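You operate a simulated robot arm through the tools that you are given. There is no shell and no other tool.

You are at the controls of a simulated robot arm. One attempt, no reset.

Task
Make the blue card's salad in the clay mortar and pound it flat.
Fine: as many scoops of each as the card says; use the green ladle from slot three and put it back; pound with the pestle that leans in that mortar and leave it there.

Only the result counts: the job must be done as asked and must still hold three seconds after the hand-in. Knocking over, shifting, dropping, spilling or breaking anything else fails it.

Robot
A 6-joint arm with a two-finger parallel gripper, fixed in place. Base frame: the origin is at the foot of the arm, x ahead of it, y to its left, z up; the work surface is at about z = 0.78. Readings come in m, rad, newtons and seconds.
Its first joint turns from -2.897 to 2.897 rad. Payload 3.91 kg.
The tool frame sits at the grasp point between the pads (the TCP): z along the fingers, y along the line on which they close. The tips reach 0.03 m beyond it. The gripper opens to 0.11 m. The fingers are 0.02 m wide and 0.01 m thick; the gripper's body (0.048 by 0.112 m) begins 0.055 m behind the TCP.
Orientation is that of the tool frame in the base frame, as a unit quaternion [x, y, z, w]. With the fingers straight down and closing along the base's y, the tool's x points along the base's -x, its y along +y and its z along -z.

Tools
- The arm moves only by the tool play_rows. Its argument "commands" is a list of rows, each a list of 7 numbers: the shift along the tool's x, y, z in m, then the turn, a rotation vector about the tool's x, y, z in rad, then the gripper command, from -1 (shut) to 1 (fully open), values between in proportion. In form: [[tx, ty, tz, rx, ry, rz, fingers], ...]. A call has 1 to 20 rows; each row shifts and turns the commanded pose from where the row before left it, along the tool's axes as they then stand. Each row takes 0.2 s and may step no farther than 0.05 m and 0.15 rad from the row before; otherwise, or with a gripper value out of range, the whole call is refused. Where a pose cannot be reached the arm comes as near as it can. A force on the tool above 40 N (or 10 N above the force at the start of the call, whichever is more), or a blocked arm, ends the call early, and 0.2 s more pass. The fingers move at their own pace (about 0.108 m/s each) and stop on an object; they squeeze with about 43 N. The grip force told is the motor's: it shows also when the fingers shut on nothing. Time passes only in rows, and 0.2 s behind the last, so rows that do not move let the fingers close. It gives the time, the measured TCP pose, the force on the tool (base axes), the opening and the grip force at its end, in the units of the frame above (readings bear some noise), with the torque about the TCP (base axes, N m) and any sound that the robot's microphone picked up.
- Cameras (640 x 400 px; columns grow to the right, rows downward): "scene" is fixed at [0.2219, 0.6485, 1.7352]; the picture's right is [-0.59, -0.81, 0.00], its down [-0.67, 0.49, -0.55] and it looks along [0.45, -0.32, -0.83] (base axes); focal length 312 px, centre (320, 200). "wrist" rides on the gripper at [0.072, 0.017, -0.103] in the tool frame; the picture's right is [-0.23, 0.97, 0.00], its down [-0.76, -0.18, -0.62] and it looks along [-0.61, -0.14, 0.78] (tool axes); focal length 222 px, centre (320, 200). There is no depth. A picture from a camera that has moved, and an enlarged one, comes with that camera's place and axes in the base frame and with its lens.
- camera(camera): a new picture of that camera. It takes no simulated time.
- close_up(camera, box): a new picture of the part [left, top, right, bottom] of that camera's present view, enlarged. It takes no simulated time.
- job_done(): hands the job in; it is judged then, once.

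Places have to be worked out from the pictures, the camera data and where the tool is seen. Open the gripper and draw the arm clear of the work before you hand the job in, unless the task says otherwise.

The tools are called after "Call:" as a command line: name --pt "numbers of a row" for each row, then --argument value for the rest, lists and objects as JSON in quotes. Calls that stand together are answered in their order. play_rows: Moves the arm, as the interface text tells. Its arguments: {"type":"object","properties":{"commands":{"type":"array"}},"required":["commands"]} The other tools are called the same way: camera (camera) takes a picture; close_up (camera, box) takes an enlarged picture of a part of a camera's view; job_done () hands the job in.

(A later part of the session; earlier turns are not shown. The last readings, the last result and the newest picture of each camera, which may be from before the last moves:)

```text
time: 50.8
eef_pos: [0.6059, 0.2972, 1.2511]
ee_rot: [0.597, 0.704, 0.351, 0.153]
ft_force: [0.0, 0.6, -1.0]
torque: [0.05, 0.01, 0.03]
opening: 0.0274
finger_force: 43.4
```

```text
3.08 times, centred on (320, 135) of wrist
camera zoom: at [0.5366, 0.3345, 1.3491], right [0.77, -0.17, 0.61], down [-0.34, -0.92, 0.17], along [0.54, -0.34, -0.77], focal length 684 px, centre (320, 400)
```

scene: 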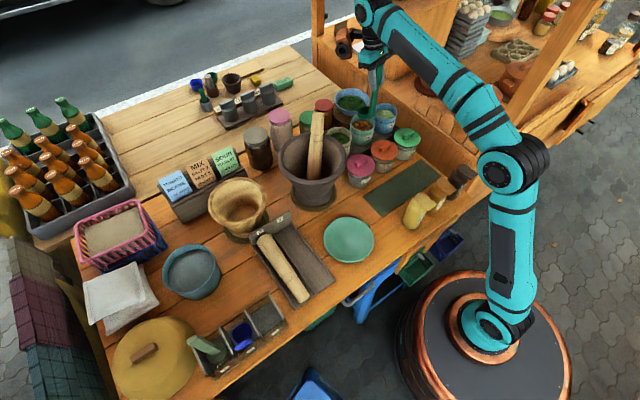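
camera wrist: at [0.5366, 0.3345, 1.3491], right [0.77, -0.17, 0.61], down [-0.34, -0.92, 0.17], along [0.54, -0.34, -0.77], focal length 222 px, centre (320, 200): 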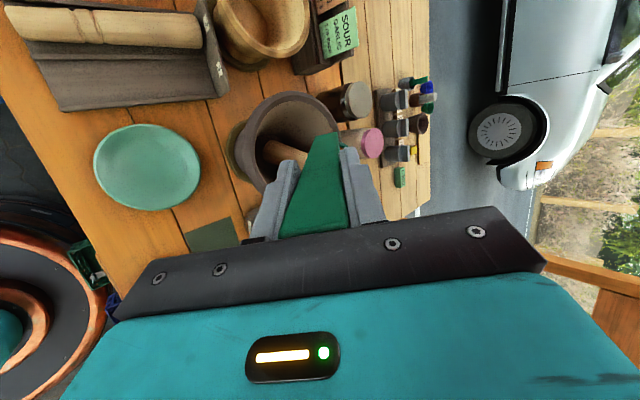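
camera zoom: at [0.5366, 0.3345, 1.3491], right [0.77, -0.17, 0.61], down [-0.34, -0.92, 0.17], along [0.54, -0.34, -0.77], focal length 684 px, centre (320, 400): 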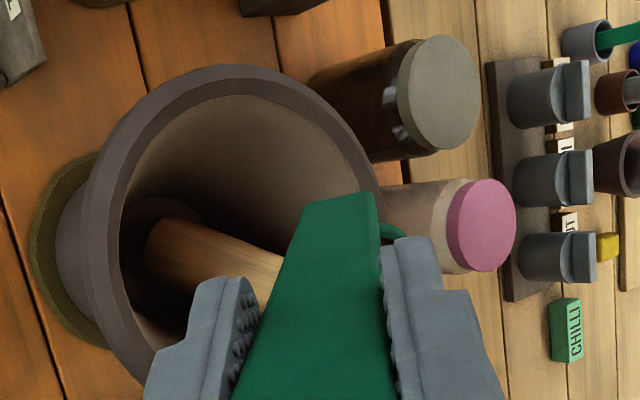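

Still holding. I lower while keeping this tilt, then tilt a bit more, keeping the cup over the mortar mouth.

Call:
play_rows --pt "-0.0061 -0.0203 0.0211 0 0 0 -1" --pt "-0.0061 -0.0203 0.0211 0 0 0 -1" --pt "-0.0061 -0.0203 0.0211 0 0 0 -1" --pt "0 0 0 -0.115 0.034 0 -1" --pt "0 0 0 -0.115 0.034 0 -1" --pt "0 0 0 0 0 0 -1"

Call:
close_up --camera "scene" --box '[260, 90, 400, 200]'

```text
time: 52.2
eef_pos: [0.6049, 0.2963, 1.1606]
ee_rot: [0.563, 0.666, 0.449, 0.196]
ft_force: [0.0, -1.1, -0.2]
torque: [-0.03, 0.04, 0.0]
opening: 0.0276
finger_force: 42.7
```

```text
3.64 times, centred on (330, 145) of scene
camera zoom: at [0.2219, 0.6485, 1.7352], right [-0.59, -0.81, 0.0], down [-0.67, 0.49, -0.55], along [0.45, -0.32, -0.83], focal length 1133 px, centre (284, 400)
```

zoom: 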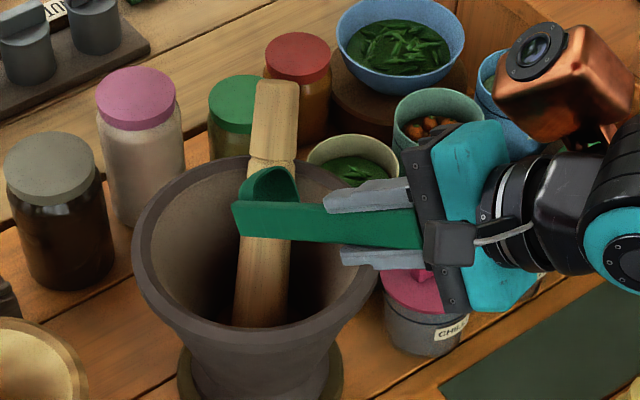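

Tilt is 59° and the cup is over the mortar mouth. I lower 7 cm more, then finish the tilt in stages to pour.

Call:
play_rows --pt "-0.0057 -0.0191 0.0122 0 0 0 -1" --pt "-0.0057 -0.0191 0.0122 0 0 0 -1" --pt "-0.0057 -0.0191 0.0122 0 0 0 -1" --pt "0 0 0 -0.115 0.034 0 -1" --pt "0 0 0 -0.115 0.034 0 -1" --pt "0 0 0 -0.115 0.034 0 -1" --pt "0 0 0 0 0 0 -1"

Call:
close_up --camera "scene" --box '[260, 90, 400, 200]'

Call:
camera --camera "wrist"

```text
time: 53.8
eef_pos: [0.6055, 0.2964, 1.0914]
ee_rot: [0.518, 0.609, 0.549, 0.244]
ft_force: [0.1, -0.2, -1.0]
torque: [-0.03, 0.03, 0.02]
opening: 0.0274
finger_force: 42.6
out of reach, approached as far as the arm can: row 6
```

```text
3.64 times, centred on (330, 145) of scene
camera zoom: at [0.2219, 0.6485, 1.7352], right [-0.59, -0.81, 0.0], down [-0.67, 0.49, -0.55], along [0.45, -0.32, -0.83], focal length 1133 px, centre (284, 400)
```

zoom: 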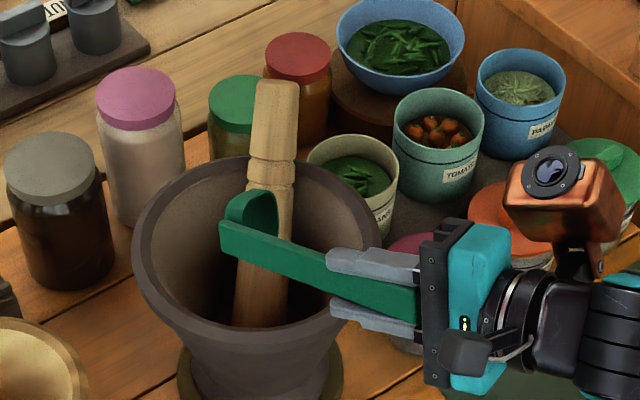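

```text
taken
camera wrist: at [0.4989, 0.3147, 1.1549], right [0.43, -0.34, 0.83], down [-0.34, -0.92, -0.2], along [0.83, -0.2, -0.51], focal length 222 px, centre (320, 200)
```

wrist: 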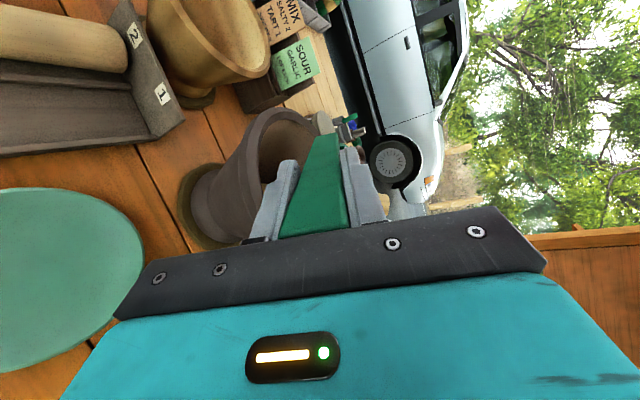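

The arm met a wrist limit at about 74° tilt. I check whether the scoop has already left the cup.

Call:
close_up --camera "scene" --box '[290, 110, 360, 190]'

Call:
close_up --camera "wrist" --box '[230, 90, 430, 220]'

```text
5.00 times, centred on (325, 150) of scene
camera zoom: at [0.2219, 0.6485, 1.7352], right [-0.59, -0.81, 0.0], down [-0.67, 0.49, -0.55], along [0.45, -0.32, -0.83], focal length 1558 px, centre (295, 450)
```

zoom: 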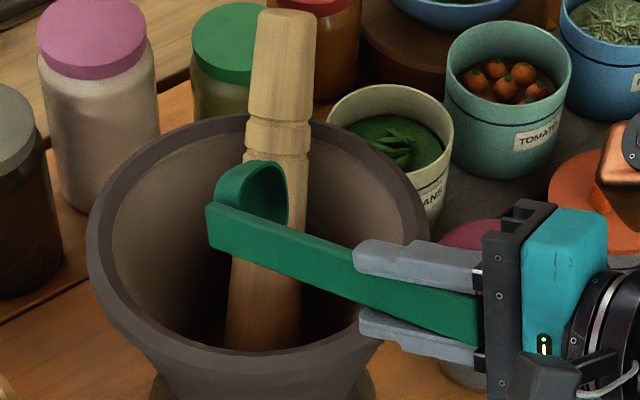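

```text
3.08 times, centred on (330, 155) of wrist
camera zoom: at [0.4989, 0.3147, 1.1549], right [0.43, -0.34, 0.83], down [-0.34, -0.92, -0.2], along [0.83, -0.2, -0.51], focal length 684 px, centre (289, 338)
```

zoom: 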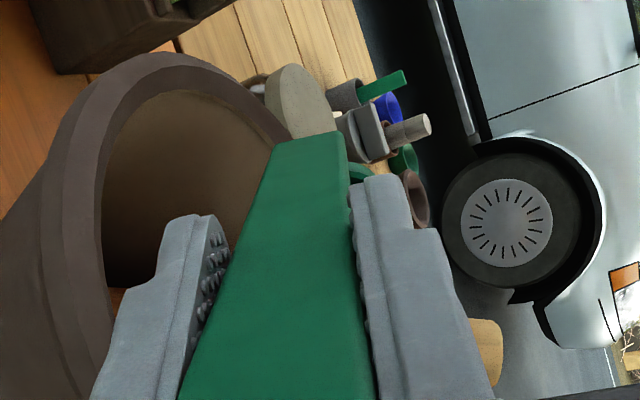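

The cup looks empty now. I look into the mortar for the tomato.

Call:
close_up --camera "scene" --box '[295, 145, 345, 195]'

Call:
close_up --camera "scene" --box '[305, 135, 340, 170]'

```text
8.00 times, centred on (320, 170) of scene
camera zoom: at [0.2219, 0.6485, 1.7352], right [-0.59, -0.81, 0.0], down [-0.67, 0.49, -0.55], along [0.45, -0.32, -0.83], focal length 2493 px, centre (320, 440)
```

zoom: 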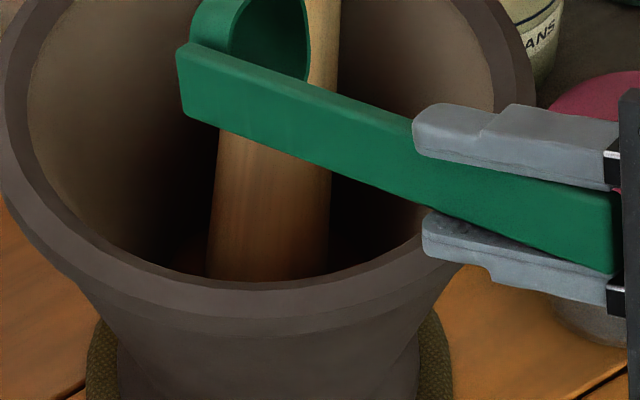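

```text
11.43 times, centred on (322, 152) of scene
camera zoom: at [0.2219, 0.6485, 1.7352], right [-0.59, -0.81, 0.0], down [-0.67, 0.49, -0.55], along [0.45, -0.32, -0.83], focal length 3561 px, centre (291, 743)
```

zoom: 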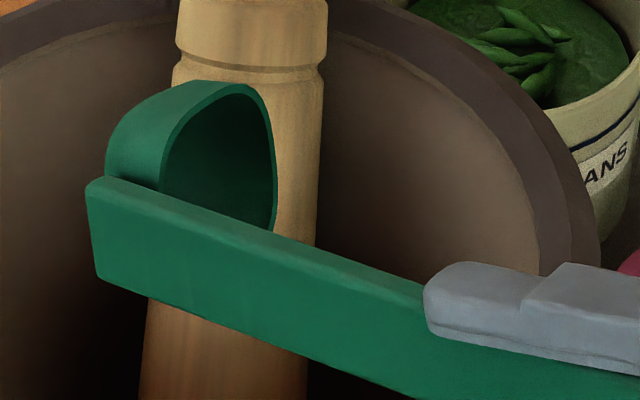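

The cup is empty and a reddish patch shows at the mortar's bottom. I raise straight up, then return the ladle upright.

Call:
play_rows --pt "0.0109 0.0369 -0.0111 0 0 0 -1" --pt "0.0109 0.0369 -0.0111 0 0 0 -1" --pt "0.0109 0.0369 -0.0111 0 0 0 -1" --pt "0.0109 0.0369 -0.0111 0 0 0 -1" --pt "0 0 0 0.1371 -0.0406 0 -1" --pt "0 0 0 0.1371 -0.0406 0 -1" --pt "0 0 0 0.1371 -0.0406 0 -1" --pt "0 0 0 0.1371 -0.0406 0 -1" --pt "0 0 0 0.1371 -0.0406 0 -1" --pt "0 0 0 0.1371 -0.0406 0 -1" --pt "0 0 0 0.1371 -0.0406 0 -1" --pt "0 0 0 0.1371 -0.0406 0 -1" --pt "0 0 0 0.1371 -0.0406 0 -1" --pt "0 0 0 0 0 0 -1"

Call:
camera --camera "wrist"

Call:
camera --camera "scene"

```text
time: 56.8
eef_pos: [0.6069, 0.2972, 1.2496]
ee_rot: [0.648, 0.761, -0.001, -0.001]
ft_force: [1.5, 0.3, -0.3]
torque: [0.08, 0.03, -0.01]
opening: 0.0272
finger_force: 43.1
```

```text
taken
camera wrist: at [0.612, 0.3716, 1.3526], right [1.0, -0.07, 0.0], down [-0.05, -0.78, 0.62], along [-0.04, -0.62, -0.78], focal length 222 px, centre (320, 200)
```

wrist: 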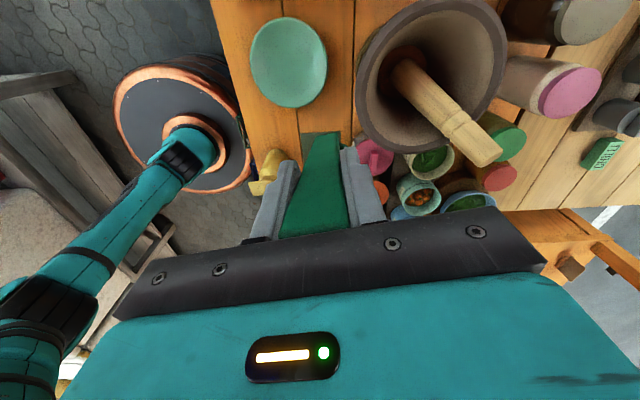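

```text
taken
```

scene: 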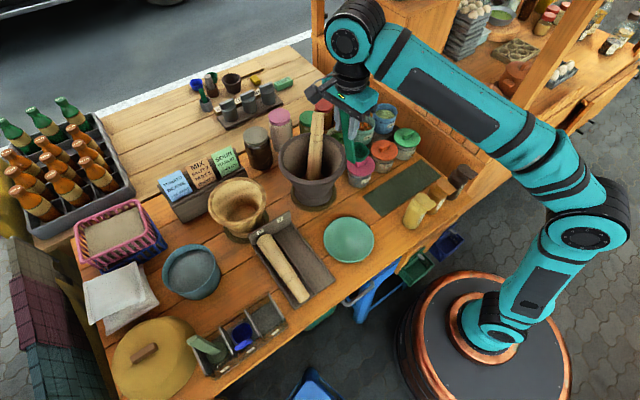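

Upright again. I enlarge the mortar interior and its surroundings to verify the pour.

Call:
close_up --camera "wrist" --box '[350, 0, 520, 160]'

Call:
close_up --camera "wrist" --box '[370, 120, 510, 220]'

Call:
close_up --camera "scene" --box '[270, 120, 380, 220]'

```text
2.50 times, centred on (435, 80) of wrist
camera zoom: at [0.612, 0.3716, 1.3526], right [1.0, -0.07, 0.0], down [-0.05, -0.78, 0.62], along [-0.04, -0.62, -0.78], focal length 555 px, centre (32, 500)
```

zoom: 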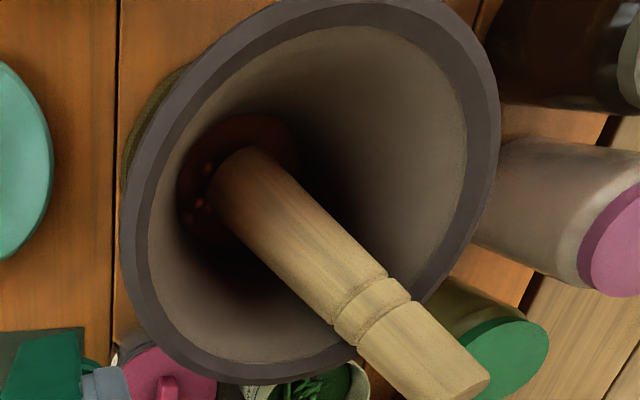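

```text
4.00 times, centred on (440, 170) of wrist
camera zoom: at [0.612, 0.3716, 1.3526], right [1.0, -0.07, 0.0], down [-0.05, -0.78, 0.62], along [-0.04, -0.62, -0.78], focal length 888 px, centre (-160, 320)
```

zoom: 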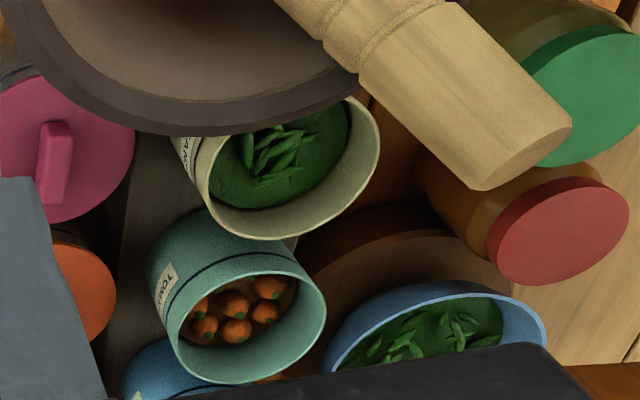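

```text
4.00 times, centred on (325, 170) of scene
camera zoom: at [0.2219, 0.6485, 1.7352], right [-0.59, -0.81, 0.0], down [-0.67, 0.49, -0.55], along [0.45, -0.32, -0.83], focal length 1246 px, centre (300, 320)
```

zoom: 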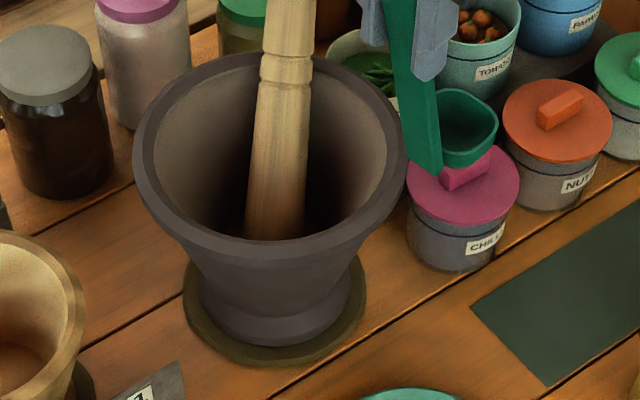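

The tomato lies in the mortar bottom and nothing is spilled. Next come the beans: I yaw to c≈+20° so the hand stays clear of the pestle top, then slide over at height.

Call:
play_rows --pt "0 0 0 0 0 -0.1353 -1" --pt "0 0 0 0 0 -0.1353 -1" --pt "0 0 0 0 0 -0.1353 -1" --pt "0 0 0 0 0 -0.1353 -1" --pt "0 0 0 0 0 -0.1353 -1" --pt "0 0 0 0 0 -0.1353 -1" --pt "0 0 0 0 0 -0.1353 -1" --pt "0 0 0 0 0 -0.1353 -1" --pt "0 0 0 0 0 -0.1353 -1" --pt "0 0 0 0 0 -0.1353 -1" --pt "0 0 0 0 0 -0.1353 -1" --pt "0 0 0 0 0 -0.1353 -1" --pt "0 0 0 0 0 -0.1353 -1" --pt "0 0 0 0 0 0 -1"

Call:
play_rows --pt "-0.0024 -0.0323 0 0 0 0 -1" --pt "-0.0024 -0.0323 0 0 0 0 -1" --pt "-0.0024 -0.0323 0 0 0 0 -1" --pt "-0.0024 -0.0323 0 0 0 0 -1" --pt "-0.0024 -0.0323 0 0 0 0 -1" --pt "-0.0024 -0.0323 0 0 0 0 -1" --pt "-0.0024 -0.0323 0 0 0 0 -1" --pt "0 0 0.025 0 0 0 -1" --pt "0 0 0.025 0 0 0 -1" --pt "0 0 0 0 0 0 -1"

Call:
camera --camera "scene"

Call:
camera --camera "wrist"

```text
time: 59.8
eef_pos: [0.6071, 0.2973, 1.2509]
ee_rot: [-0.173, 0.985, 0.001, 0.0]
ft_force: [0.5, -0.1, -0.3]
torque: [0.03, -0.01, -0.01]
opening: 0.0276
finger_force: 42.8
```

```text
time: 62.0
eef_pos: [0.6984, 0.09, 1.1998]
ee_rot: [-0.173, 0.985, -0.001, 0.0]
ft_force: [0.0, -0.4, -0.3]
torque: [-0.02, 0.02, -0.03]
opening: 0.0273
finger_force: 42.9
```

```text
taken
```

scene: 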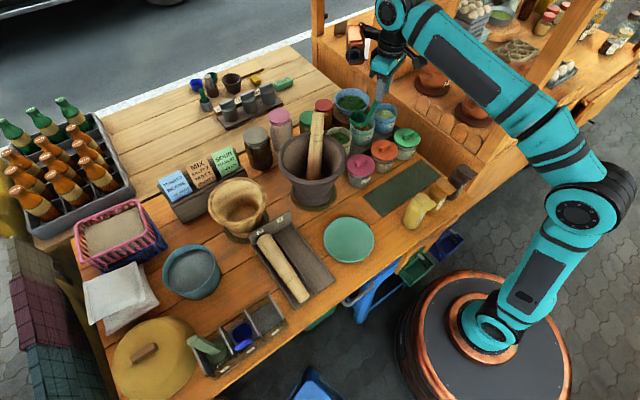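

```text
taken
camera wrist: at [0.6253, 0.0817, 1.3015], right [-0.12, 0.99, 0.0], down [0.78, 0.09, 0.62], along [0.62, 0.07, -0.78], focal length 222 px, centre (320, 200)
```

wrist: 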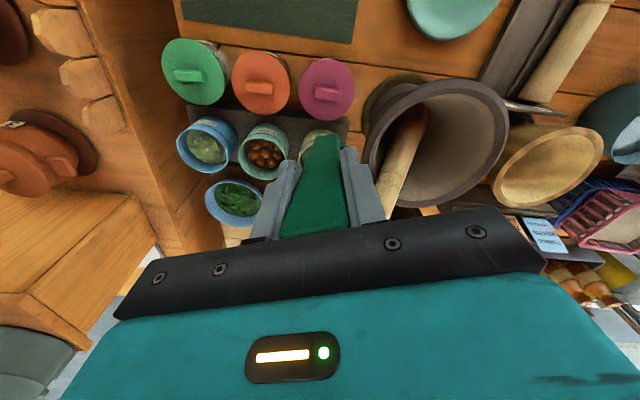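

c is now +20°. I extend to hover with the cup above the beans tub and inspect.

Call:
play_rows --pt "-0.0205 -0.0091 0.0188 0 0 0 -1" --pt "-0.0205 -0.0091 0.0188 0 0 0 -1" --pt "-0.0205 -0.0091 0.0188 0 0 0 -1" --pt "-0.0205 -0.0091 0.0188 0 0 0 -1" --pt "0 0 0 0 0 0 -1"

Call:
close_up --camera "wrist" --box '[220, 60, 440, 200]'

Call:
close_up --camera "scene" --box '[290, 70, 410, 170]'

```text
time: 63.2
eef_pos: [0.7899, 0.0841, 1.1251]
ee_rot: [-0.172, 0.985, 0.0, 0.0]
ft_force: [-0.3, 0.2, -0.9]
torque: [-0.04, 0.0, 0.01]
opening: 0.0278
finger_force: 43.1
```

```text
2.86 times, centred on (330, 130) of wrist
camera zoom: at [0.7155, 0.0766, 1.2281], right [-0.12, 0.99, 0.0], down [0.78, 0.09, 0.62], along [0.62, 0.07, -0.78], focal length 635 px, centre (291, 400)
```

zoom: 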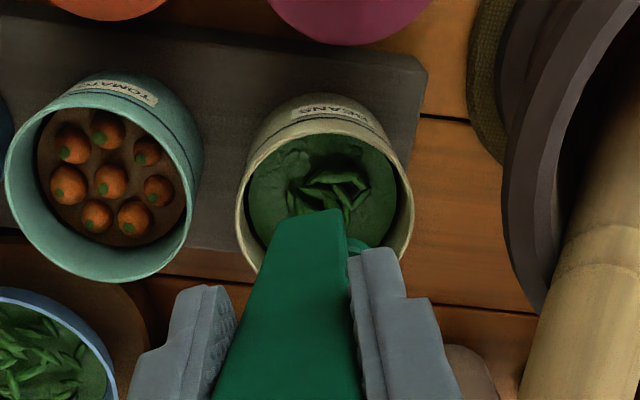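

```text
4.00 times, centred on (350, 120) of scene
camera zoom: at [0.2219, 0.6485, 1.7352], right [-0.59, -0.81, 0.0], down [-0.67, 0.49, -0.55], along [0.45, -0.32, -0.83], focal length 1246 px, centre (200, 520)
```

zoom: 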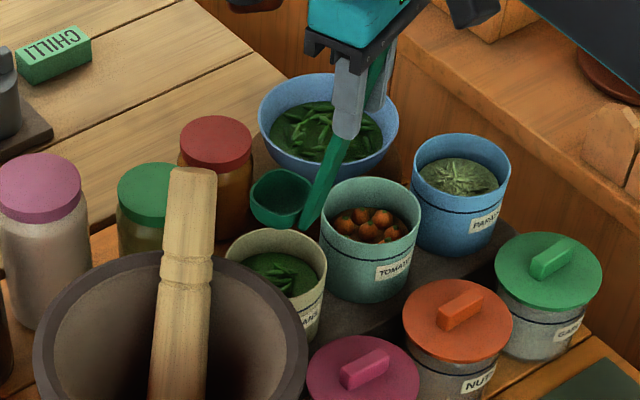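

Beans tub centre is ≈ (0.840, 0.106). I tilt the ladle 15° as before, move out so the cup centres over it, and check.

Call:
play_rows --pt "0 0 0 0 0.128 0 -1" --pt "0 0 0 0 0.128 0 -1" --pt "-0.0139 0.0012 0.0032 0 0 0 -1" --pt "-0.0139 0.0012 0.0032 0 0 0 -1" --pt "-0.0139 0.0012 0.0032 0 0 0 -1" --pt "0 0 0 0 0 0 -1"

Call:
close_up --camera "wrist" --box '[250, 90, 410, 200]'

Call:
close_up --camera "scene" --box '[300, 80, 400, 160]'

```text
time: 64.6
eef_pos: [0.8239, 0.1005, 1.1051]
ee_rot: [-0.171, 0.977, -0.022, -0.125]
ft_force: [-0.2, -0.5, -0.5]
torque: [0.02, 0.01, -0.04]
opening: 0.0275
finger_force: 43.3
```

```text
3.64 times, centred on (330, 145) of wrist
camera zoom: at [0.7773, 0.1017, 1.2226], right [-0.13, 0.99, -0.06], down [0.9, 0.14, 0.41], along [0.41, 0.0, -0.91], focal length 808 px, centre (284, 400)
```

zoom: 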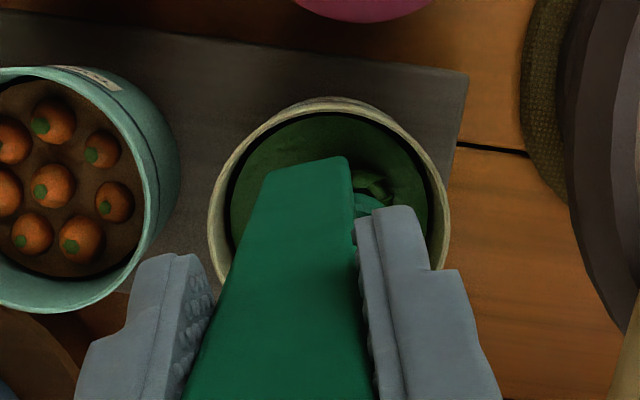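

```text
5.00 times, centred on (350, 120) of scene
camera zoom: at [0.2219, 0.6485, 1.7352], right [-0.59, -0.81, 0.0], down [-0.67, 0.49, -0.55], along [0.45, -0.32, -0.83], focal length 1558 px, centre (170, 600)
```

zoom: 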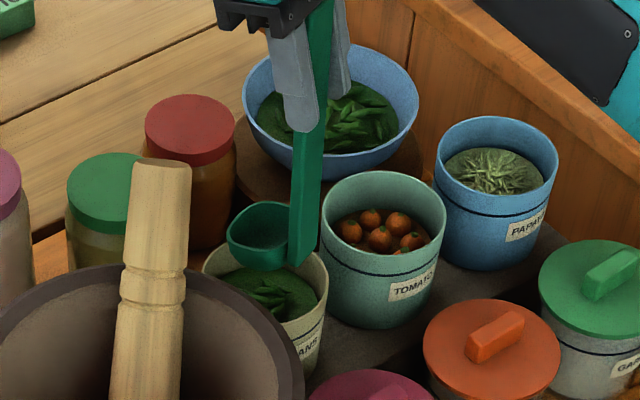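

Alignment looks close to the tomato case. I zoom the scene view further to check sideways centring before lowering.

Call:
close_up --camera "scene" --box '[330, 110, 380, 160]'

```text
8.00 times, centred on (355, 135) of scene
camera zoom: at [0.2219, 0.6485, 1.7352], right [-0.59, -0.81, 0.0], down [-0.67, 0.49, -0.55], along [0.45, -0.32, -0.83], focal length 2493 px, centre (40, 720)
```

zoom: 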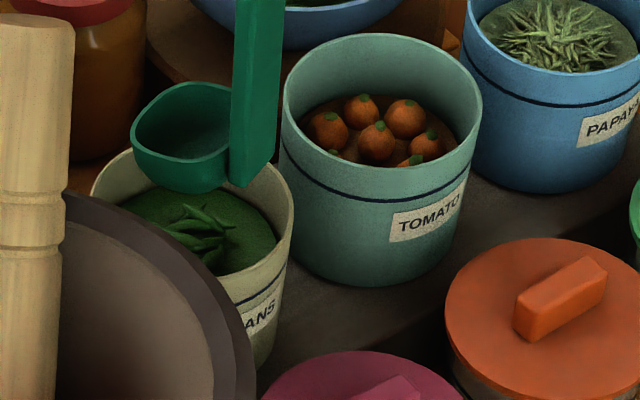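

Clearances match the tomato case on both sides. I lower in stages.

Call:
play_rows --pt "-0.0025 0 0.0097 0 0 0 -1" --pt "-0.0025 0 0.0097 0 0 0 -1" --pt "-0.0025 0 0.0097 0 0 0 -1"

Call:
close_up --camera "wrist" --box '[250, 90, 410, 200]'

Call:
close_up --camera "scene" --box '[330, 110, 380, 160]'

```text
time: 65.4
eef_pos: [0.823, 0.1007, 1.0749]
ee_rot: [-0.172, 0.977, -0.023, -0.125]
ft_force: [-0.3, -0.2, -0.6]
torque: [0.04, 0.03, -0.02]
opening: 0.0274
finger_force: 43.0
```

```text
3.64 times, centred on (330, 145) of wrist
camera zoom: at [0.7762, 0.1013, 1.1922], right [-0.13, 0.99, -0.06], down [0.9, 0.14, 0.41], along [0.41, 0.0, -0.91], focal length 808 px, centre (284, 400)
```

zoom: 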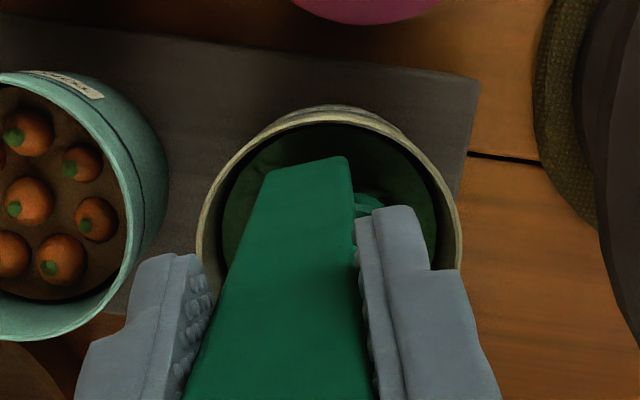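

```text
8.00 times, centred on (355, 135) of scene
camera zoom: at [0.2219, 0.6485, 1.7352], right [-0.59, -0.81, 0.0], down [-0.67, 0.49, -0.55], along [0.45, -0.32, -0.83], focal length 2493 px, centre (40, 720)
```

zoom: 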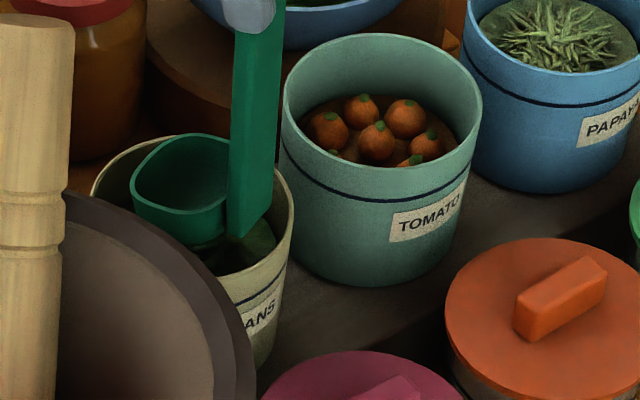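

Entering cleanly. I shift 3 mm toward the handle side while lowering another 3 cm.

Call:
play_rows --pt "-0.001 0 0.01 0 0 0 -1" --pt "-0.001 0 0.01 0 0 0 -1" --pt "-0.0025 0 0.0097 0 0 0 -1"

Call:
close_up --camera "wrist" --box '[250, 90, 410, 200]'

Call:
close_up --camera "scene" --box '[330, 110, 380, 160]'

Call:
close_up --camera "scene" --box '[280, 40, 420, 160]'

```text
time: 66.2
eef_pos: [0.82, 0.0997, 1.0446]
ee_rot: [-0.171, 0.977, -0.023, -0.125]
ft_force: [0.0, -0.5, -0.8]
torque: [0.02, -0.01, -0.01]
opening: 0.0274
finger_force: 43.2
```

```text
3.64 times, centred on (330, 145) of wrist
camera zoom: at [0.7733, 0.1, 1.162], right [-0.13, 0.99, -0.06], down [0.9, 0.14, 0.41], along [0.41, 0.0, -0.91], focal length 808 px, centre (284, 400)
```

zoom: 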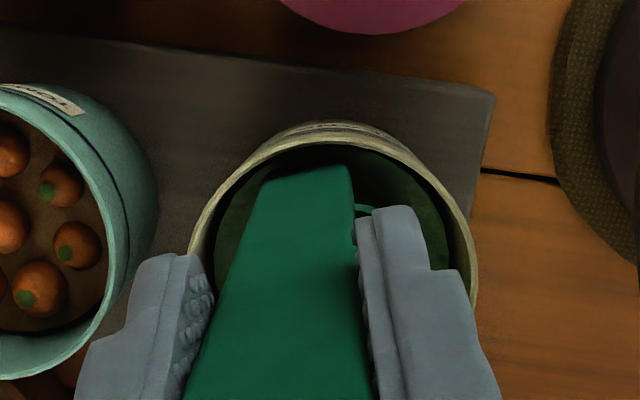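

```text
8.00 times, centred on (355, 135) of scene
camera zoom: at [0.2219, 0.6485, 1.7352], right [-0.59, -0.81, 0.0], down [-0.67, 0.49, -0.55], along [0.45, -0.32, -0.83], focal length 2493 px, centre (40, 720)
```

zoom: 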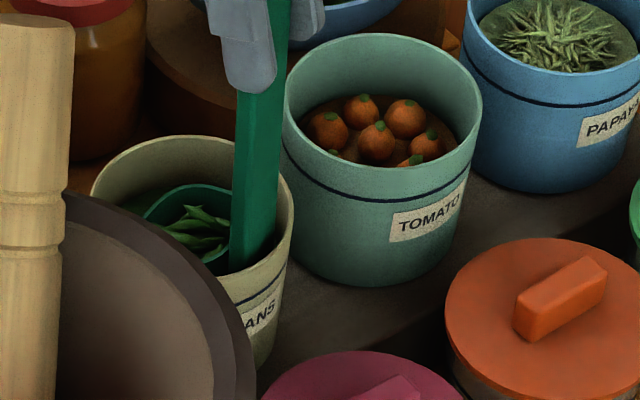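

```text
3.33 times, centred on (350, 100) of scene
camera zoom: at [0.2219, 0.6485, 1.7352], right [-0.59, -0.81, 0.0], down [-0.67, 0.49, -0.55], along [0.45, -0.32, -0.83], focal length 1039 px, centre (220, 533)
```

zoom: 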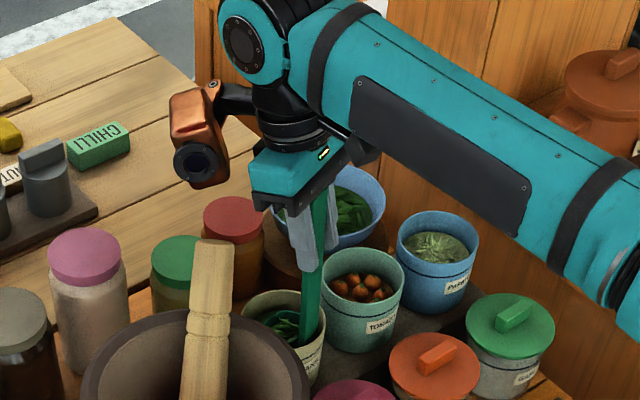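

No contact and the box stays clear of the pestle. I go the last 2 cm so the bowl is fully submerged.

Call:
play_rows --pt "-0.0012 0 0.0048 0 0 0 -1" --pt "-0.0012 0 0.0048 0 0 0 -1" --pt "-0.0012 0 0.0048 0 0 0 -1" --pt "-0.0012 0 0.0048 0 0 0 -1"

Call:
close_up --camera "scene" --box '[330, 110, 380, 160]'

Call:
close_up --camera "wrist" --box '[250, 90, 410, 200]'

```text
time: 67.2
eef_pos: [0.82, 0.0983, 1.0261]
ee_rot: [-0.171, 0.977, -0.023, -0.125]
ft_force: [-0.2, 0.6, -1.4]
torque: [0.04, -0.02, 0.02]
opening: 0.0275
finger_force: 42.9
```

```text
8.00 times, centred on (355, 135) of scene
camera zoom: at [0.2219, 0.6485, 1.7352], right [-0.59, -0.81, 0.0], down [-0.67, 0.49, -0.55], along [0.45, -0.32, -0.83], focal length 2493 px, centre (40, 720)
```

zoom: 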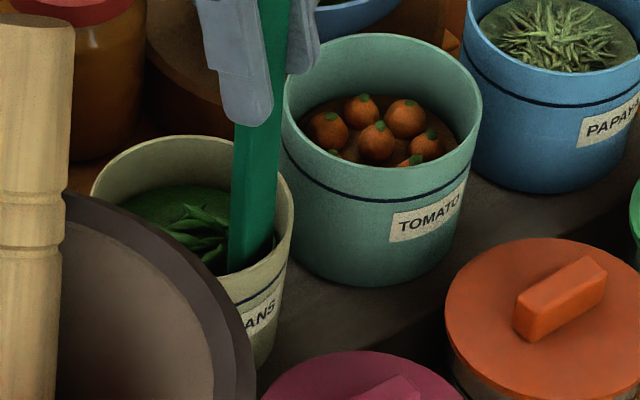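

```text
3.64 times, centred on (330, 145) of wrist
camera zoom: at [0.7738, 0.0995, 1.1431], right [-0.13, 0.99, -0.06], down [0.9, 0.14, 0.41], along [0.41, 0.0, -0.91], focal length 808 px, centre (284, 400)
```

zoom: 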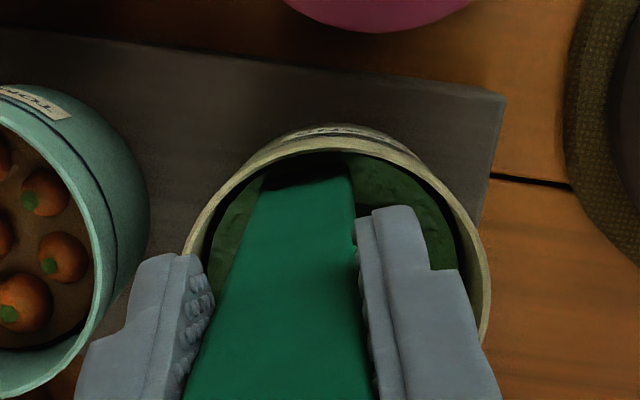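

Bowl fully submerged. I lift straight up slowly.

Call:
play_rows --pt "0.0013 0 -0.0048 0 0 0 -1" --pt "0.0025 0 -0.0097 0 0 0 -1" --pt "0.0025 0 -0.0097 0 0 0 -1" --pt "0.0038 0 -0.0145 0 0 0 -1" --pt "0.0038 0 -0.0145 0 0 0 -1" --pt "0.0038 0 -0.0145 0 0 0 -1" --pt "0.002 0 -0.0077 0 0 0 -1" --pt "0 0 0 0 0 0 -1"

Call:
close_up --camera "scene" --box '[320, 90, 390, 160]'

```text
time: 69.0
eef_pos: [0.8203, 0.1, 1.1045]
ee_rot: [-0.171, 0.977, -0.022, -0.126]
ft_force: [0.2, -0.1, -1.0]
torque: [0.01, -0.02, -0.01]
opening: 0.0273
finger_force: 42.9
```

```text
5.71 times, centred on (355, 125) of scene
camera zoom: at [0.2219, 0.6485, 1.7352], right [-0.59, -0.81, 0.0], down [-0.67, 0.49, -0.55], along [0.45, -0.32, -0.83], focal length 1780 px, centre (120, 629)
```

zoom: 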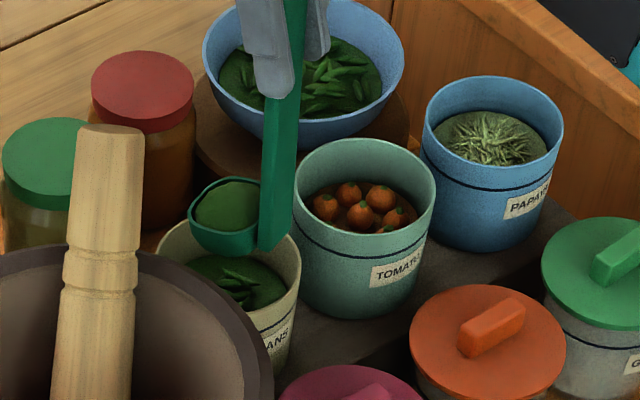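

Beans scoop is in the ladle. I draw back while rising slightly, then level it.

Call:
play_rows --pt "0.0117 0 -0.0052 0 0 0 -1" --pt "0.0117 0 -0.0052 0 0 0 -1" --pt "0.0117 0 -0.0052 0 0 0 -1" --pt "0.0219 0 -0.0047 0 0 0 -1" --pt "0.0219 0 -0.0047 0 0 0 -1" --pt "0 0 0 0 -0.064 0 -1" --pt "0 0 0 0 -0.064 0 -1" --pt "0 0 0 0 -0.064 0 -1" --pt "0 0 0 0 -0.064 0 -1" --pt "0 0 0 0 0 0 -1"

Call:
close_up --camera "scene" --box '[300, 60, 420, 170]'

```text
time: 71.2
eef_pos: [0.7553, 0.0754, 1.1475]
ee_rot: [-0.172, 0.985, 0.001, 0.0]
ft_force: [-0.4, 0.1, -1.4]
torque: [-0.03, 0.04, 0.01]
opening: 0.0278
finger_force: 43.4
```

```text
3.64 times, centred on (360, 115) of scene
camera zoom: at [0.2219, 0.6485, 1.7352], right [-0.59, -0.81, 0.0], down [-0.67, 0.49, -0.55], along [0.45, -0.32, -0.83], focal length 1133 px, centre (174, 509)
```

zoom: 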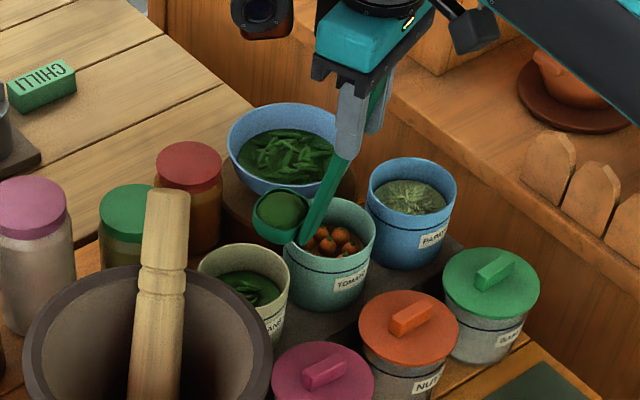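

Level and loaded. I retrace the same route, up and back, then across to the pour station and yaw.

Call:
play_rows --pt "0.0188 0.0099 -0.0205 0 0 0 -1" --pt "0.0188 0.0099 -0.0205 0 0 0 -1" --pt "0.0188 0.0099 -0.0205 0 0 0 -1" --pt "0.0188 0.0099 -0.0205 0 0 0 -1" --pt "0.0188 0.0099 -0.0205 0 0 0 -1" --pt "-0.0042 0.0299 0 0 0 0 -1" --pt "-0.0042 0.0299 0 0 0 0 -1" --pt "-0.0042 0.0299 0 0 0 0 -1" --pt "-0.0042 0.0299 0 0 0 0 -1" --pt "-0.0042 0.0299 0 0 0 0 -1" --pt "-0.0042 0.0299 0 0 0 0 -1" --pt "-0.0042 0.0299 0 0 0 0 -1" --pt "0 0 0 0 0 0 -1"

Call:
play_rows --pt "0 0 0 0 0 0.1352 -1" --pt "0 0 0 0 0 0.1352 -1" --pt "0 0 0 0 0 0.1352 -1" --pt "0 0 0 0 0 0.1352 -1" --pt "0 0 0 0 0 0.1352 -1" --pt "0 0 0 0 0 0.1352 -1" --pt "0 0 0 0 0 0.1352 -1" --pt "0 0 0 0 0 0.1352 -1" --pt "0 0 0 0 0 0.1352 -1" --pt "0 0 0 0 0 0.1352 -1" --pt "0 0 0 0 0 0.1352 -1" --pt "0 0 0 0 0 0.1352 -1" --pt "0 0 0 0 0 0.1352 -1" --pt "0 0 0 0 0 0 -1"

Call:
close_up --camera "scene" --box '[280, 50, 460, 200]'

```text
time: 74.0
eef_pos: [0.6054, 0.2968, 1.2503]
ee_rot: [-0.172, 0.985, 0.0, 0.0]
ft_force: [0.2, 0.6, -0.3]
torque: [-0.02, -0.01, 0.02]
opening: 0.0275
finger_force: 43.3
```

```text
time: 77.0
eef_pos: [0.6057, 0.2952, 1.2507]
ee_rot: [0.649, 0.761, 0.0, 0.0]
ft_force: [-1.2, -0.4, -1.0]
torque: [0.04, 0.0, -0.01]
opening: 0.0272
finger_force: 43.2
```

```text
2.67 times, centred on (370, 125) of scene
camera zoom: at [0.2219, 0.6485, 1.7352], right [-0.59, -0.81, 0.0], down [-0.67, 0.49, -0.55], along [0.45, -0.32, -0.83], focal length 831 px, centre (187, 400)
```

zoom: 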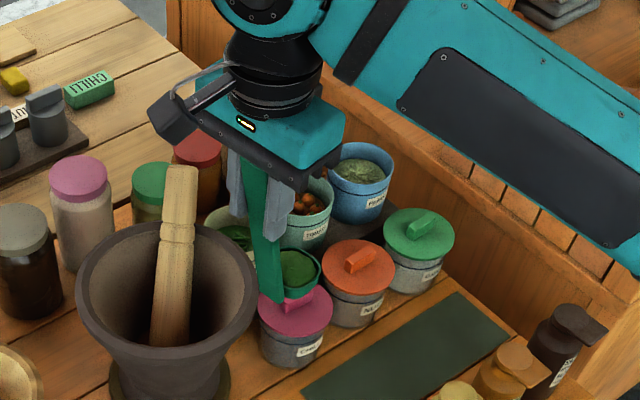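

Still loaded, same pose as the first pour. I repeat the same tilt, lower and tilt sequence.

Call:
play_rows --pt "0 0 0 -0.0767 0.0227 0 -1" --pt "0 0 0 -0.115 0.034 0 -1" --pt "0 0 0 -0.115 0.034 0 -1" --pt "0 0 0 -0.115 0.034 0 -1" --pt "0 0 0 -0.115 0.034 0 -1" --pt "0 0 0 -0.115 0.034 0 -1" --pt "0 0 0 -0.1 0.0296 0 -1" --pt "-0.0061 -0.0203 0.0211 0 0 0 -1" --pt "-0.0061 -0.0203 0.0211 0 0 0 -1" --pt "-0.0061 -0.0203 0.0211 0 0 0 -1" --pt "0 0 0 0 0 0 -1"

Call:
close_up --camera "scene" --box '[270, 90, 400, 200]'

```text
time: 79.4
eef_pos: [0.6064, 0.2951, 1.1617]
ee_rot: [0.599, 0.704, 0.349, 0.155]
ft_force: [0.4, -0.4, 0.1]
torque: [0.01, 0.02, 0.0]
opening: 0.0272
finger_force: 42.9
```

```text
3.64 times, centred on (335, 145) of scene
camera zoom: at [0.2219, 0.6485, 1.7352], right [-0.59, -0.81, 0.0], down [-0.67, 0.49, -0.55], along [0.45, -0.32, -0.83], focal length 1133 px, centre (266, 400)
```

zoom: 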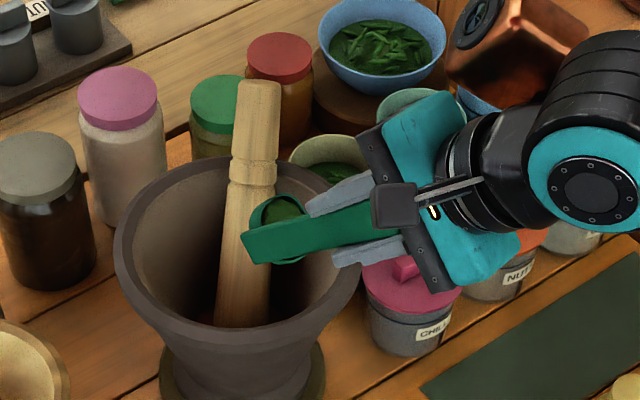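

Still holding at 45° over the mouth. I continue to pour.

Call:
play_rows --pt "0 0 0 -0.115 0.034 0 -1" --pt "0 0 0 -0.115 0.034 0 -1" --pt "-0.0057 -0.0191 0.0122 0 0 0 -1" --pt "-0.0057 -0.0191 0.0122 0 0 0 -1" --pt "-0.0057 -0.0191 0.0122 0 0 0 -1" --pt "0 0 0 -0.115 0.034 0 -1" --pt "0 0 0 -0.115 0.034 0 -1" --pt "0 0 0 0 0 0 -1" --pt "0 0 0 0 0 0 -1"

Call:
close_up --camera "scene" --box '[290, 110, 360, 190]'

Call:
close_up --camera "scene" --box '[305, 135, 340, 170]'

```text
time: 81.4
eef_pos: [0.6055, 0.2956, 1.0897]
ee_rot: [0.522, 0.615, 0.54, 0.24]
ft_force: [-0.3, 0.0, -0.1]
torque: [-0.02, 0.05, 0.02]
opening: 0.0273
finger_force: 43.2
```

```text
5.00 times, centred on (325, 150) of scene
camera zoom: at [0.2219, 0.6485, 1.7352], right [-0.59, -0.81, 0.0], down [-0.67, 0.49, -0.55], along [0.45, -0.32, -0.83], focal length 1558 px, centre (295, 450)
```

zoom: 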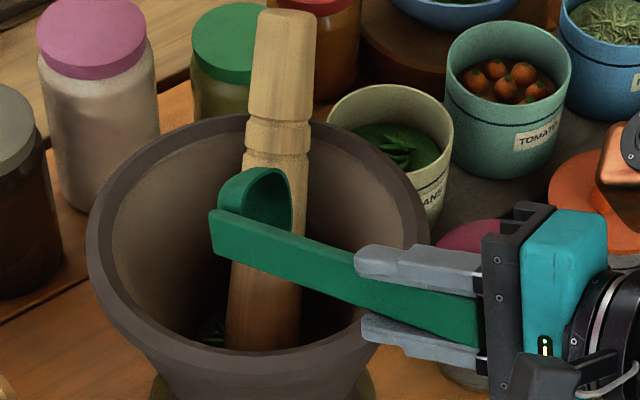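

```text
11.43 times, centred on (322, 152) of scene
camera zoom: at [0.2219, 0.6485, 1.7352], right [-0.59, -0.81, 0.0], down [-0.67, 0.49, -0.55], along [0.45, -0.32, -0.83], focal length 3561 px, centre (291, 743)
```

zoom: 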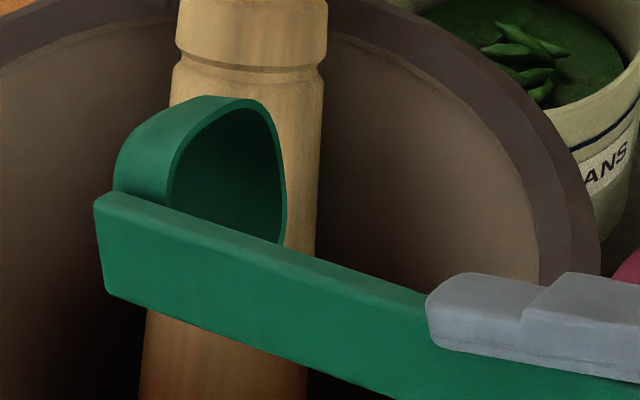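

Empty again, and green bits now lie in the mortar too. I raise, bring the ladle upright, and inspect the mortar.

Call:
play_rows --pt "0.0109 0.0369 -0.0111 0 0 0 -1" --pt "0.0109 0.0369 -0.0111 0 0 0 -1" --pt "0.0109 0.0369 -0.0111 0 0 0 -1" --pt "0.0109 0.0369 -0.0111 0 0 0 -1" --pt "0 0 0 0.1347 -0.0399 0 -1" --pt "0 0 0 0.1347 -0.0399 0 -1" --pt "0 0 0 0.1347 -0.0399 0 -1" --pt "0 0 0 0.1347 -0.0399 0 -1" --pt "0 0 0 0.1347 -0.0399 0 -1" --pt "0 0 0 0.1347 -0.0399 0 -1" --pt "0 0 0 0.1347 -0.0399 0 -1" --pt "0 0 0 0.1347 -0.0399 0 -1" --pt "0 0 0 0.1347 -0.0399 0 -1" --pt "0 0 0 0 0 0 -1"

Call:
close_up --camera "wrist" --box '[350, 0, 520, 160]'

Call:
camera --camera "scene"

```text
time: 84.4
eef_pos: [0.6104, 0.2975, 1.2502]
ee_rot: [0.648, 0.762, -0.001, 0.001]
ft_force: [0.2, -0.6, -0.8]
torque: [0.05, 0.0, 0.01]
opening: 0.0275
finger_force: 43.2
```

```text
2.50 times, centred on (435, 80) of wrist
camera zoom: at [0.6152, 0.3714, 1.3526], right [1.0, -0.07, 0.0], down [-0.05, -0.78, 0.62], along [-0.04, -0.62, -0.78], focal length 555 px, centre (32, 500)
```

zoom: 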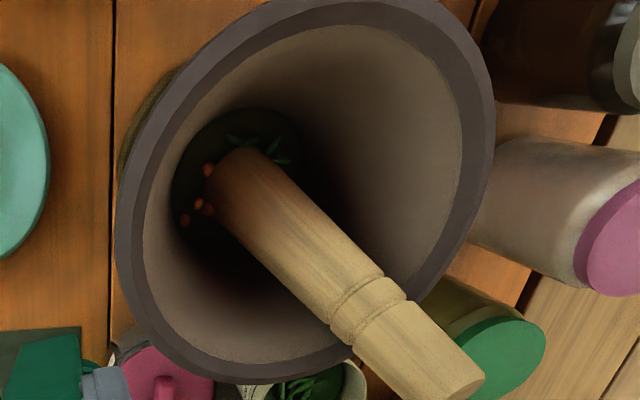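

```text
taken
```

scene: 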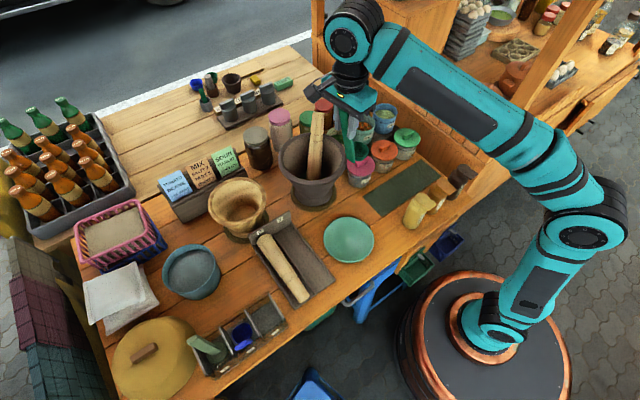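

Both ingredients are in the mortar: orange chunks and green bits. Now I return the ladle, yawing back to the slot orientation and carrying it over the rack.

Call:
play_rows --pt "0 0 0 0 0 -0.1409 -1" --pt "0 0 0 0 0 -0.1409 -1" --pt "0 0 0 0 0 -0.1409 -1" --pt "0 0 0 0 0 -0.1409 -1" --pt "0 0 0 0 0 -0.1409 -1" --pt "0 0 0 0 0 -0.1409 -1" --pt "0 0 0 0 0 -0.1409 -1" --pt "0 0 0 0 0 -0.1409 -1" --pt "0 0 0 0 0 -0.1409 -1" --pt "0 0 0 0 0 -0.1409 -1" --pt "0 0 0 0 0 0 -1"

Call:
play_rows --pt "0.0208 0.0392 0 0 0 0 -1" --pt "0.0208 0.0392 0 0 0 0 -1" --pt "0.0208 0.0392 0 0 0 0 -1" --pt "0.0208 0.0392 0 0 0 0 -1" --pt "0.0208 0.0392 0 0 0 0 -1" --pt "0.0208 0.0392 0 0 0 0 -1" --pt "0.0208 0.0392 0 0 0 0 -1" --pt "0.0208 0.0392 0 0 0 0 -1" --pt "0.0208 0.0392 0 0 0 0 -1" --pt "0 0 0 0 0 0 -1"

Call:
camera --camera "wrist"

Call:
camera --camera "scene"

```text
time: 86.8
eef_pos: [0.611, 0.2975, 1.2494]
ee_rot: [0.001, 1.0, -0.001, -0.001]
ft_force: [0.7, 0.5, -0.2]
torque: [0.03, 0.03, 0.0]
opening: 0.0274
finger_force: 43.0
```

```text
time: 89.0
eef_pos: [0.4209, 0.6479, 1.2432]
ee_rot: [0.001, 1.0, 0.002, 0.002]
ft_force: [0.0, -0.5, -1.0]
torque: [-0.01, -0.03, -0.01]
opening: 0.0274
finger_force: 43.4
out of reach, approached as far as the arm can: row 9
```

```text
taken
camera wrist: at [0.3492, 0.6645, 1.3452], right [0.23, 0.97, 0.0], down [0.76, -0.18, 0.62], along [0.61, -0.14, -0.78], focal length 222 px, centre (320, 200)
```

wrist: 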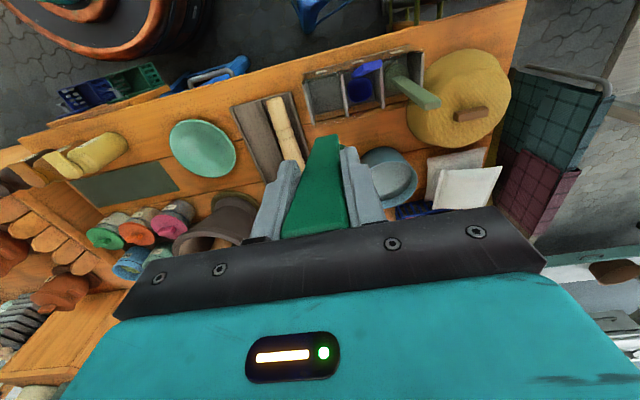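

```text
taken
```

scene: 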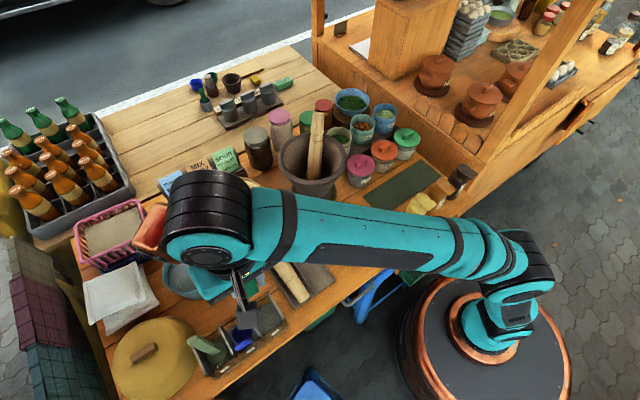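

The hand is over the rack in the original orientation. I verify the grip hasn't slipped by comparing the handle in the close-up before lowering.

Call:
close_up --camera "wrist" --box '[220, 60, 440, 200]'

Call:
play_rows --pt "-0.001 0.001 0.02 0 0 0 -1" --pt "-0.001 0.0012 0.035 0 0 0 -1" --pt "0 0 0.035 0 0 0 -1" --pt "0 0 0.03 0 0 0 -1" --pt "0 0 0 0 0 0 -1"

Call:
camera --camera "wrist"

Call:
close_up --camera "wrist" --box '[270, 40, 430, 190]'

```text
2.86 times, centred on (330, 130) of wrist
camera zoom: at [0.3492, 0.6645, 1.3452], right [0.23, 0.97, 0.0], down [0.76, -0.18, 0.62], along [0.61, -0.14, -0.78], focal length 635 px, centre (291, 400)
```

zoom: 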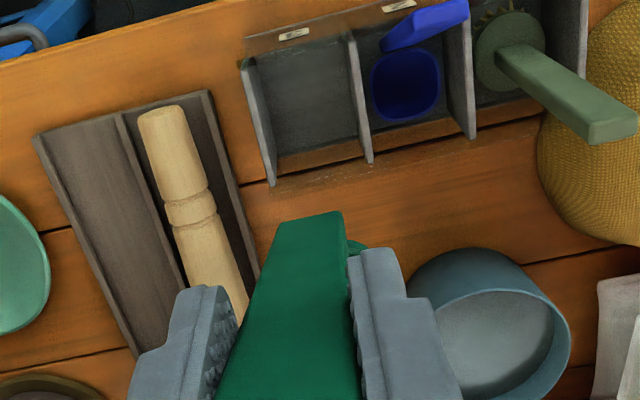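

```text
time: 90.2
eef_pos: [0.4257, 0.6505, 1.1233]
ee_rot: [0.001, 1.0, -0.001, 0.001]
ft_force: [-0.3, 0.6, -0.3]
torque: [0.0, 0.02, -0.02]
opening: 0.0274
finger_force: 43.0
```

```text
taken
camera wrist: at [0.3536, 0.6673, 1.226], right [0.23, 0.97, 0.0], down [0.76, -0.18, 0.62], along [0.61, -0.14, -0.78], focal length 222 px, centre (320, 200)
```

wrist: 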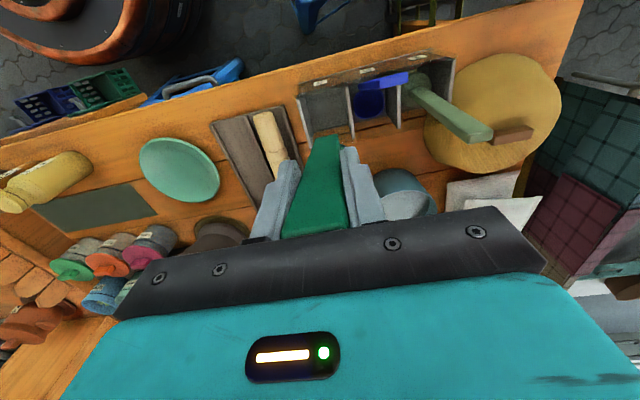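

```text
2.67 times, centred on (350, 115) of wrist
camera zoom: at [0.3536, 0.6673, 1.226], right [0.23, 0.97, 0.0], down [0.76, -0.18, 0.62], along [0.61, -0.14, -0.78], focal length 592 px, centre (240, 427)
```

zoom: 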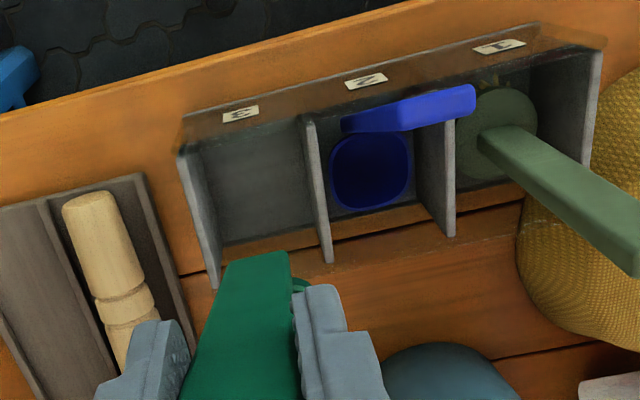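

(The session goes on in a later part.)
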